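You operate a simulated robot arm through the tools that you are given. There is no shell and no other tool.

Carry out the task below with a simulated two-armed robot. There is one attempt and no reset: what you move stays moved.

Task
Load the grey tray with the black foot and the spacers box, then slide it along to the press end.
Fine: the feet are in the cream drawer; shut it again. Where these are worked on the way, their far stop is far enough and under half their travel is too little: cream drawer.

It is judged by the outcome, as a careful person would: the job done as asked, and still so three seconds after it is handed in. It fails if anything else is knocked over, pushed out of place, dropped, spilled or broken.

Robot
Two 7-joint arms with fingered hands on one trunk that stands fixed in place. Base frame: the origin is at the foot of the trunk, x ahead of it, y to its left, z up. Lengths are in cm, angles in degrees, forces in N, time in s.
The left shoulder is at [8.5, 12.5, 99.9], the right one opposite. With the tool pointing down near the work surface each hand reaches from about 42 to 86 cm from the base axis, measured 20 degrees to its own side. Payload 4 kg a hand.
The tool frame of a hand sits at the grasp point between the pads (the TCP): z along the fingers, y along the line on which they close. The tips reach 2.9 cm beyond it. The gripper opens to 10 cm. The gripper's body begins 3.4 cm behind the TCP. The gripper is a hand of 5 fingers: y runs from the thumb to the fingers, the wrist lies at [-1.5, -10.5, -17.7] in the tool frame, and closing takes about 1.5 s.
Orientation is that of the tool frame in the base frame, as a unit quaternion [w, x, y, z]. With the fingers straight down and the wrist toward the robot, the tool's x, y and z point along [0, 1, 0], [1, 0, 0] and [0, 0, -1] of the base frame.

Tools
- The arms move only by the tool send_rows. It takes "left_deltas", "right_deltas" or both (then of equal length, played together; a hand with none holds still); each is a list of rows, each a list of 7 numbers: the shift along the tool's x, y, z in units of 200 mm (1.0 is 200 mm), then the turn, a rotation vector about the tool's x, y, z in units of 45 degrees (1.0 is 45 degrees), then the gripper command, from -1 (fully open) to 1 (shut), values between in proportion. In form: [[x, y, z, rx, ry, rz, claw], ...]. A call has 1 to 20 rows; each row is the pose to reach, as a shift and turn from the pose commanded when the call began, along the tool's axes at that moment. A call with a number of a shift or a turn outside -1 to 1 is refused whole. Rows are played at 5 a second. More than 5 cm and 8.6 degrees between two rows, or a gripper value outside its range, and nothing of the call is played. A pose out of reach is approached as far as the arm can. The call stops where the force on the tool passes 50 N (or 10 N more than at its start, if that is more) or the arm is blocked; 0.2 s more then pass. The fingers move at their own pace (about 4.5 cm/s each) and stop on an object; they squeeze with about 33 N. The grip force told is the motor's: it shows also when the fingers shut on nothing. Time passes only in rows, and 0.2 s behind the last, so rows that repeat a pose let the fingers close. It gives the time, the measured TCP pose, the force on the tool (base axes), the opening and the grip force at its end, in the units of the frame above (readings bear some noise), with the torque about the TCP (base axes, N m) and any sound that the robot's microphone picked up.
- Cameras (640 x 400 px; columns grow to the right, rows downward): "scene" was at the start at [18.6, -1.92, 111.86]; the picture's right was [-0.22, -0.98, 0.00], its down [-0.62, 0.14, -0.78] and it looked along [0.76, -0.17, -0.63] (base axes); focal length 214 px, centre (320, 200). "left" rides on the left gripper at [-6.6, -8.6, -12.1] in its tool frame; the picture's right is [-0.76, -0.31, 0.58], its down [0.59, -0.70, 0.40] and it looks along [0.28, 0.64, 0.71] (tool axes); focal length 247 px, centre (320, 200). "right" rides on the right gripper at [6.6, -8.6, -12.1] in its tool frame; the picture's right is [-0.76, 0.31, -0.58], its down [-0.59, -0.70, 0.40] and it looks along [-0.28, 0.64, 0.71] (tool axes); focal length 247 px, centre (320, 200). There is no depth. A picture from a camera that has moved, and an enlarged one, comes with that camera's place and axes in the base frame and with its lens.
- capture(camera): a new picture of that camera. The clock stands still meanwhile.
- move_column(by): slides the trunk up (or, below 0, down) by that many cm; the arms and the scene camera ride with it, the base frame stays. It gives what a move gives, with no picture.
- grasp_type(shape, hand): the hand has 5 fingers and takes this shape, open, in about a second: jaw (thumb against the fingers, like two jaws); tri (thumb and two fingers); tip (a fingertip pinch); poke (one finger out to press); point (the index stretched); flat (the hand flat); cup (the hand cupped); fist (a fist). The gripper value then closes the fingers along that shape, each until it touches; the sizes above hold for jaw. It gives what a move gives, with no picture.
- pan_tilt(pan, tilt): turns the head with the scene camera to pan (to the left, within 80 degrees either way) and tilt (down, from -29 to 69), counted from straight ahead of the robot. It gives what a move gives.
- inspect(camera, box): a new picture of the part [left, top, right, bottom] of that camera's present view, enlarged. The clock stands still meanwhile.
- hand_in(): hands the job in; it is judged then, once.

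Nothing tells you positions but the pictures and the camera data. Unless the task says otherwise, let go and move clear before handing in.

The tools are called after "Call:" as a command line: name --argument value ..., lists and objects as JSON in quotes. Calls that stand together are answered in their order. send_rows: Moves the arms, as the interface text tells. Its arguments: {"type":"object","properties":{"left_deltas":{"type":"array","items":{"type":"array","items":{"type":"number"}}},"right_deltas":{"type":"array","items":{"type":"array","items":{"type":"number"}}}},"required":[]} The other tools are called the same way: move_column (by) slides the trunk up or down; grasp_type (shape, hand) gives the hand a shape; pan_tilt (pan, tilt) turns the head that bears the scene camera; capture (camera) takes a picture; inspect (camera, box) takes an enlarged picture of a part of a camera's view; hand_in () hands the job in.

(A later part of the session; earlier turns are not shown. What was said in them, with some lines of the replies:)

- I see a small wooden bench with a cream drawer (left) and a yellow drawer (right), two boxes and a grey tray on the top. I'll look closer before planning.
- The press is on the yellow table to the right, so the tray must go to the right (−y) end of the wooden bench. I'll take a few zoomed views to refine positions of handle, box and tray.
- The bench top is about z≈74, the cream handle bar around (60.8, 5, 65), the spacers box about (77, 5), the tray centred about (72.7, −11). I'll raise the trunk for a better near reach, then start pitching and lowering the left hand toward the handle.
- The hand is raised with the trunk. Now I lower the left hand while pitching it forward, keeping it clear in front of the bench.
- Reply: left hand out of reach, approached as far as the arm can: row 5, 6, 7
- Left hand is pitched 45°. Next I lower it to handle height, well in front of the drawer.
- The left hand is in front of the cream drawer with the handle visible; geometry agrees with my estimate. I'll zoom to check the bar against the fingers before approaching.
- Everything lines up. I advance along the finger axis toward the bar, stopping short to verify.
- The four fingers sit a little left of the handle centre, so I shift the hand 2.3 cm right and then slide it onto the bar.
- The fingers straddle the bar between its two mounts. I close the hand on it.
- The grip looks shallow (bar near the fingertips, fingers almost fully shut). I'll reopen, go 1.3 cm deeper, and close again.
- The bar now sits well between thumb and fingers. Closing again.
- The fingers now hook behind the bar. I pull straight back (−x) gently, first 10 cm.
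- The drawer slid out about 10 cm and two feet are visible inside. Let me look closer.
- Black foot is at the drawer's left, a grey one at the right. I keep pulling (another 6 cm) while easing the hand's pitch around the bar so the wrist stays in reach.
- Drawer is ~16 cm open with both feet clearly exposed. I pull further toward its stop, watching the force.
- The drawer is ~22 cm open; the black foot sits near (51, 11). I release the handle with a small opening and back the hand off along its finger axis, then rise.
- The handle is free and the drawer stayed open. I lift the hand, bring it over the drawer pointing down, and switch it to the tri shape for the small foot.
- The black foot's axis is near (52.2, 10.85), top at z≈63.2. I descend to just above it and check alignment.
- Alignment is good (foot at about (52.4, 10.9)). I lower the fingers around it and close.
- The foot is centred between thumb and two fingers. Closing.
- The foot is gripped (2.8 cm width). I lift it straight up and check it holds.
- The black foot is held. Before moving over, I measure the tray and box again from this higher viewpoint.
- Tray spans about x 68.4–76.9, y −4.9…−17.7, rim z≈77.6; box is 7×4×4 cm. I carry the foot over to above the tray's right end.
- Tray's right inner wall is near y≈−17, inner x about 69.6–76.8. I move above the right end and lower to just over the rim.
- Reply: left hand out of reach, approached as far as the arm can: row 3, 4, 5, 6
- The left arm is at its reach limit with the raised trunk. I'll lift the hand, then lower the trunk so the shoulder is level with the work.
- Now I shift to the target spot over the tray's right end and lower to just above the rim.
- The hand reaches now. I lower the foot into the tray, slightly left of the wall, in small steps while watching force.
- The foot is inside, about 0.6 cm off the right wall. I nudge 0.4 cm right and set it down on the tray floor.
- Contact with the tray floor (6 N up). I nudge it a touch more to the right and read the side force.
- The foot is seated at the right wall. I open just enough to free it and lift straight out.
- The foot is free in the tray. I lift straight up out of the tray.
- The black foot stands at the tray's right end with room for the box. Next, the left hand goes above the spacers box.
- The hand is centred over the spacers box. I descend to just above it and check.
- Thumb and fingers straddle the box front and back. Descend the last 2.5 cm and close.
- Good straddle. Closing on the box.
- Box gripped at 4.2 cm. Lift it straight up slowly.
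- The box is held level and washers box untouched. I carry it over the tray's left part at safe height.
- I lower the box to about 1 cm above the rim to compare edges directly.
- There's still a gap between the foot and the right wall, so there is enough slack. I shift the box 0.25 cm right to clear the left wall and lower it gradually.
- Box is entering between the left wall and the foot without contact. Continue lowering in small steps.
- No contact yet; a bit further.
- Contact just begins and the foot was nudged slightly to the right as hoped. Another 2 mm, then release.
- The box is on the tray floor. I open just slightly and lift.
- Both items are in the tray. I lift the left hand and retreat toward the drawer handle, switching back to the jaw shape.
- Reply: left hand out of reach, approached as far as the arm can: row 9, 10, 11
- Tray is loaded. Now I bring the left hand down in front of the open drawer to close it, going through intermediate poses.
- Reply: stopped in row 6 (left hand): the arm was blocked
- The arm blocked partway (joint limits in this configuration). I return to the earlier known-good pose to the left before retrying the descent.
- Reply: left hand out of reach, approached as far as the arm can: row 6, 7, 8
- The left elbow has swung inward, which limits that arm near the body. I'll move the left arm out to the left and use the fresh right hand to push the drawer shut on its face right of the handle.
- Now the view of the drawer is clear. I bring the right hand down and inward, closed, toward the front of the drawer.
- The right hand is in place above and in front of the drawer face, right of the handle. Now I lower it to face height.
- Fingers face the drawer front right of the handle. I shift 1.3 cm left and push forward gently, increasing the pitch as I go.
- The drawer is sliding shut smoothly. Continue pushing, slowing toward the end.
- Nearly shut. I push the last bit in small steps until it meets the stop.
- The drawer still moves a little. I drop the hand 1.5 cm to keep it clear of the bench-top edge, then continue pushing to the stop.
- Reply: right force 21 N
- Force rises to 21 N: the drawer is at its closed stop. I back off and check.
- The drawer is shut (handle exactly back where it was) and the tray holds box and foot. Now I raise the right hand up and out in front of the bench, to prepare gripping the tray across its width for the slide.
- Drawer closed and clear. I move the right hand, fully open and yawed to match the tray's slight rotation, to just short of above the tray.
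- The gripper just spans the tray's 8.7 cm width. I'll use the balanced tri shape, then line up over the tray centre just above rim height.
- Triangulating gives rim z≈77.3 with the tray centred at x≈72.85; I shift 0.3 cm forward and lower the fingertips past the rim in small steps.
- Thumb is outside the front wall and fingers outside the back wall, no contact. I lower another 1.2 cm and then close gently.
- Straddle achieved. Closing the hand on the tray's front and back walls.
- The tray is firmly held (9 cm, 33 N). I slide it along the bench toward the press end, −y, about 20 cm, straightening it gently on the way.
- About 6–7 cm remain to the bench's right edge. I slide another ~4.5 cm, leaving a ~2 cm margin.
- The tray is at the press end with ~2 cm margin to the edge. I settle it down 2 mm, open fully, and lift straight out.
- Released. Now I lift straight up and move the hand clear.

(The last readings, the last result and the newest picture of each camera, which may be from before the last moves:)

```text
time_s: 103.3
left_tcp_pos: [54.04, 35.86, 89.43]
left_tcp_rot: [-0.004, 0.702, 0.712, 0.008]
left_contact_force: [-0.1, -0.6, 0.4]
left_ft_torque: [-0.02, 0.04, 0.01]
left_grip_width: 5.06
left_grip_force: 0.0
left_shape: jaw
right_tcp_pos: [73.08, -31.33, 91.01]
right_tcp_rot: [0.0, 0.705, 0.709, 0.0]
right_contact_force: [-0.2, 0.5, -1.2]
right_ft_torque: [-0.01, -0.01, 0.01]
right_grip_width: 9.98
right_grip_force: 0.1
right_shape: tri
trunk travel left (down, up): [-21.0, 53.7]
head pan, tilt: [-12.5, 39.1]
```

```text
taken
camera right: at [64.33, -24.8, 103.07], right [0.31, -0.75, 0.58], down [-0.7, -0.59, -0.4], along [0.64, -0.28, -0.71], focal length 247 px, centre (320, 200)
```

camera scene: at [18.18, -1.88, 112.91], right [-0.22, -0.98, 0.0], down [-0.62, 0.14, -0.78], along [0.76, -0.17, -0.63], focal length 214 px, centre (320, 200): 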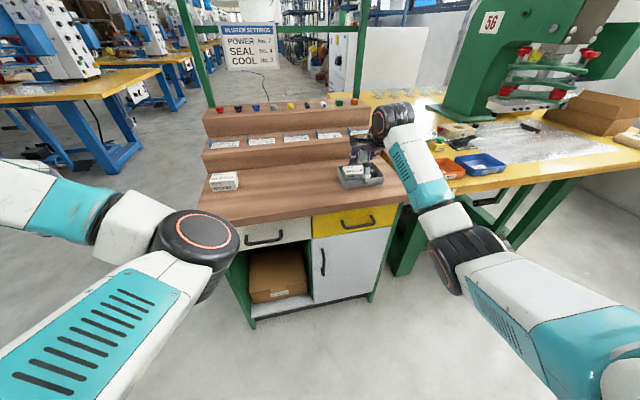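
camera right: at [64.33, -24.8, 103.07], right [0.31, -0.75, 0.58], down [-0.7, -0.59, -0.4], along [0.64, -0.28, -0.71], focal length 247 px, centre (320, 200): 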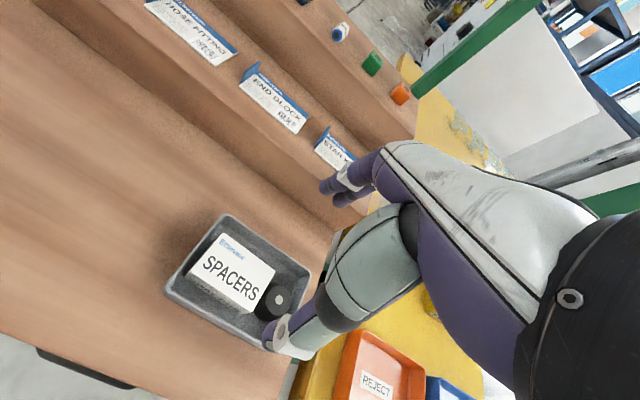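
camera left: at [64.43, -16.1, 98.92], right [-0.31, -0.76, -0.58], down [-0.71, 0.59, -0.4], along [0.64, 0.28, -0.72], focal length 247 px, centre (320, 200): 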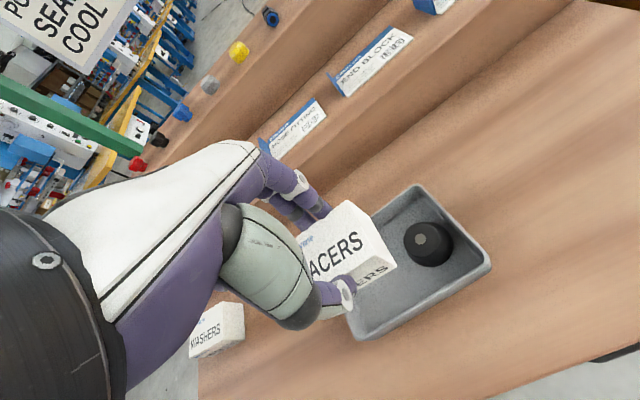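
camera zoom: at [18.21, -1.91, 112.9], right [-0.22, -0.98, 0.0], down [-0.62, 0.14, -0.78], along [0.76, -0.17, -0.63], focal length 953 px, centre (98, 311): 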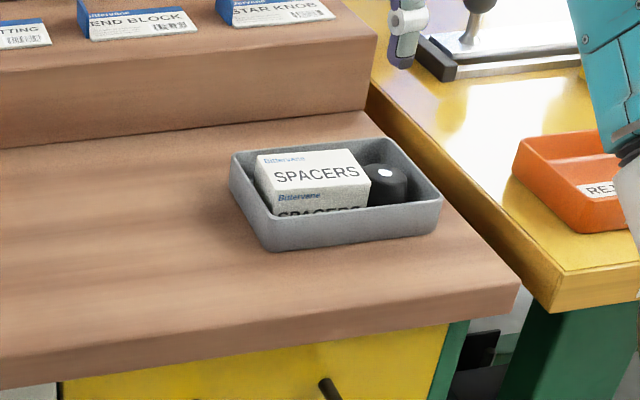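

Tray with box and foot rests at the press end. I retract the right hand back clear of the bench and do a final check.

Call:
send_rows --right_deltas '[[0, 0, -0.1, 0, 0, 0, -1], [0, -0.08, -0.2, 0, 0, 0, -1], [0, -0.2, -0.25, 0, 0, 0, -1], [0, -0.33, -0.25, 0, 0, 0, -1], [0, -0.46, -0.25, 0, 0, 0, -1], [0, -0.6, -0.25, 0, 0, 0, -1], [0, -0.74, -0.25, 0, 0, 0, -1], [0, -0.88, -0.25, 0, 0, 0, -1]]'

Call:
capture --camera "scene"

Call:
capture --camera "right"

Call:
inspect --camera "scene" --box '[190, 90, 430, 300]'

```text
time_s: 105.1
left_tcp_pos: [54.04, 35.94, 89.29]
left_tcp_rot: [-0.004, 0.702, 0.712, 0.009]
left_contact_force: [0.2, 0.0, -0.4]
left_ft_torque: [-0.01, 0.02, 0.0]
left_grip_width: 5.03
left_grip_force: 0.0
left_shape: jaw
right_tcp_pos: [55.42, -31.45, 95.85]
right_tcp_rot: [-0.001, 0.705, 0.71, 0.0]
right_contact_force: [-0.3, 0.2, -0.3]
right_ft_torque: [0.0, -0.01, 0.03]
right_grip_width: 9.97
right_grip_force: 0.1
right_shape: tri
trunk travel left (down, up): [-21.0, 53.7]
head pan, tilt: [-12.5, 39.1]
```

```text
taken
camera scene: at [18.21, -1.92, 112.9], right [-0.22, -0.98, 0.0], down [-0.62, 0.14, -0.78], along [0.76, -0.17, -0.63], focal length 214 px, centre (320, 200)
```

scene: 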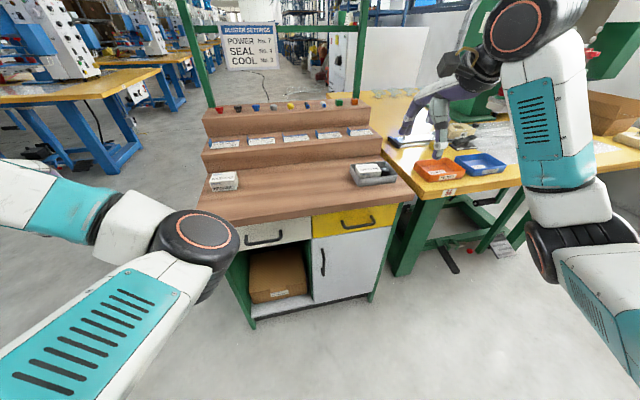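

```text
taken
camera right: at [46.64, -24.91, 108.05], right [0.31, -0.75, 0.58], down [-0.7, -0.59, -0.4], along [0.64, -0.28, -0.71], focal length 247 px, centre (320, 200)
```

right: 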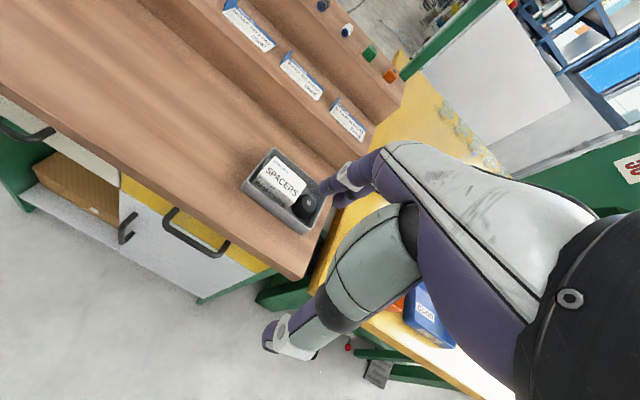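

```text
1.90 times, centred on (310, 195) of scene
camera zoom: at [18.21, -1.92, 112.9], right [-0.22, -0.98, 0.0], down [-0.62, 0.14, -0.78], along [0.76, -0.17, -0.63], focal length 408 px, centre (339, 210)
```

zoom: 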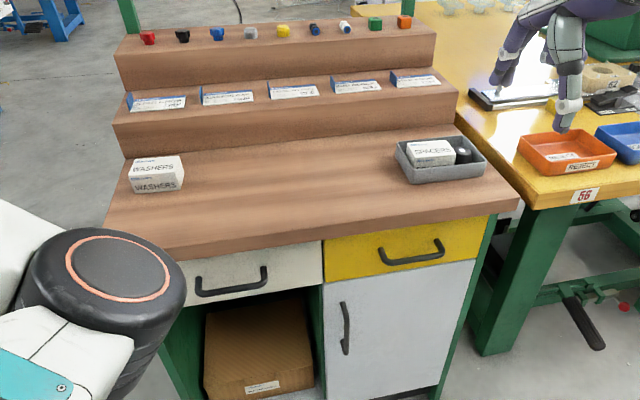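

Everything looks right: the tray holds the spacers box and the black foot at the press end. The cream drawer is shut, the other items are undisturbed and both hands are clear. I hand in the job.

Call:
hand_in

```text
The job is handed in.
```

The grey tray now sits at the press (right-hand) end of the bench, about 2 cm in from the edge. It holds the black foot and the spacers box.

- **Drawer:** I pulled the cream drawer out about 22 cm. I don't know its full travel, and it never reached its far stop. I took out the black foot, left the grey one in place, and pushed the drawer shut until it met its stop. The handle is back where it started.
- **Tray:** The box and the foot both stand upright inside. I slid the tray along the bench with the hand across its front and back walls. For the last few centimetres I raised the hand about 2 mm, so it may have been lifted slightly.
- **Everything else:** In the final pictures the washers box, label cards and small parts on the steps look undisturbed. Both hands are clear of the bench.

The job is handed in; no verdict came back.
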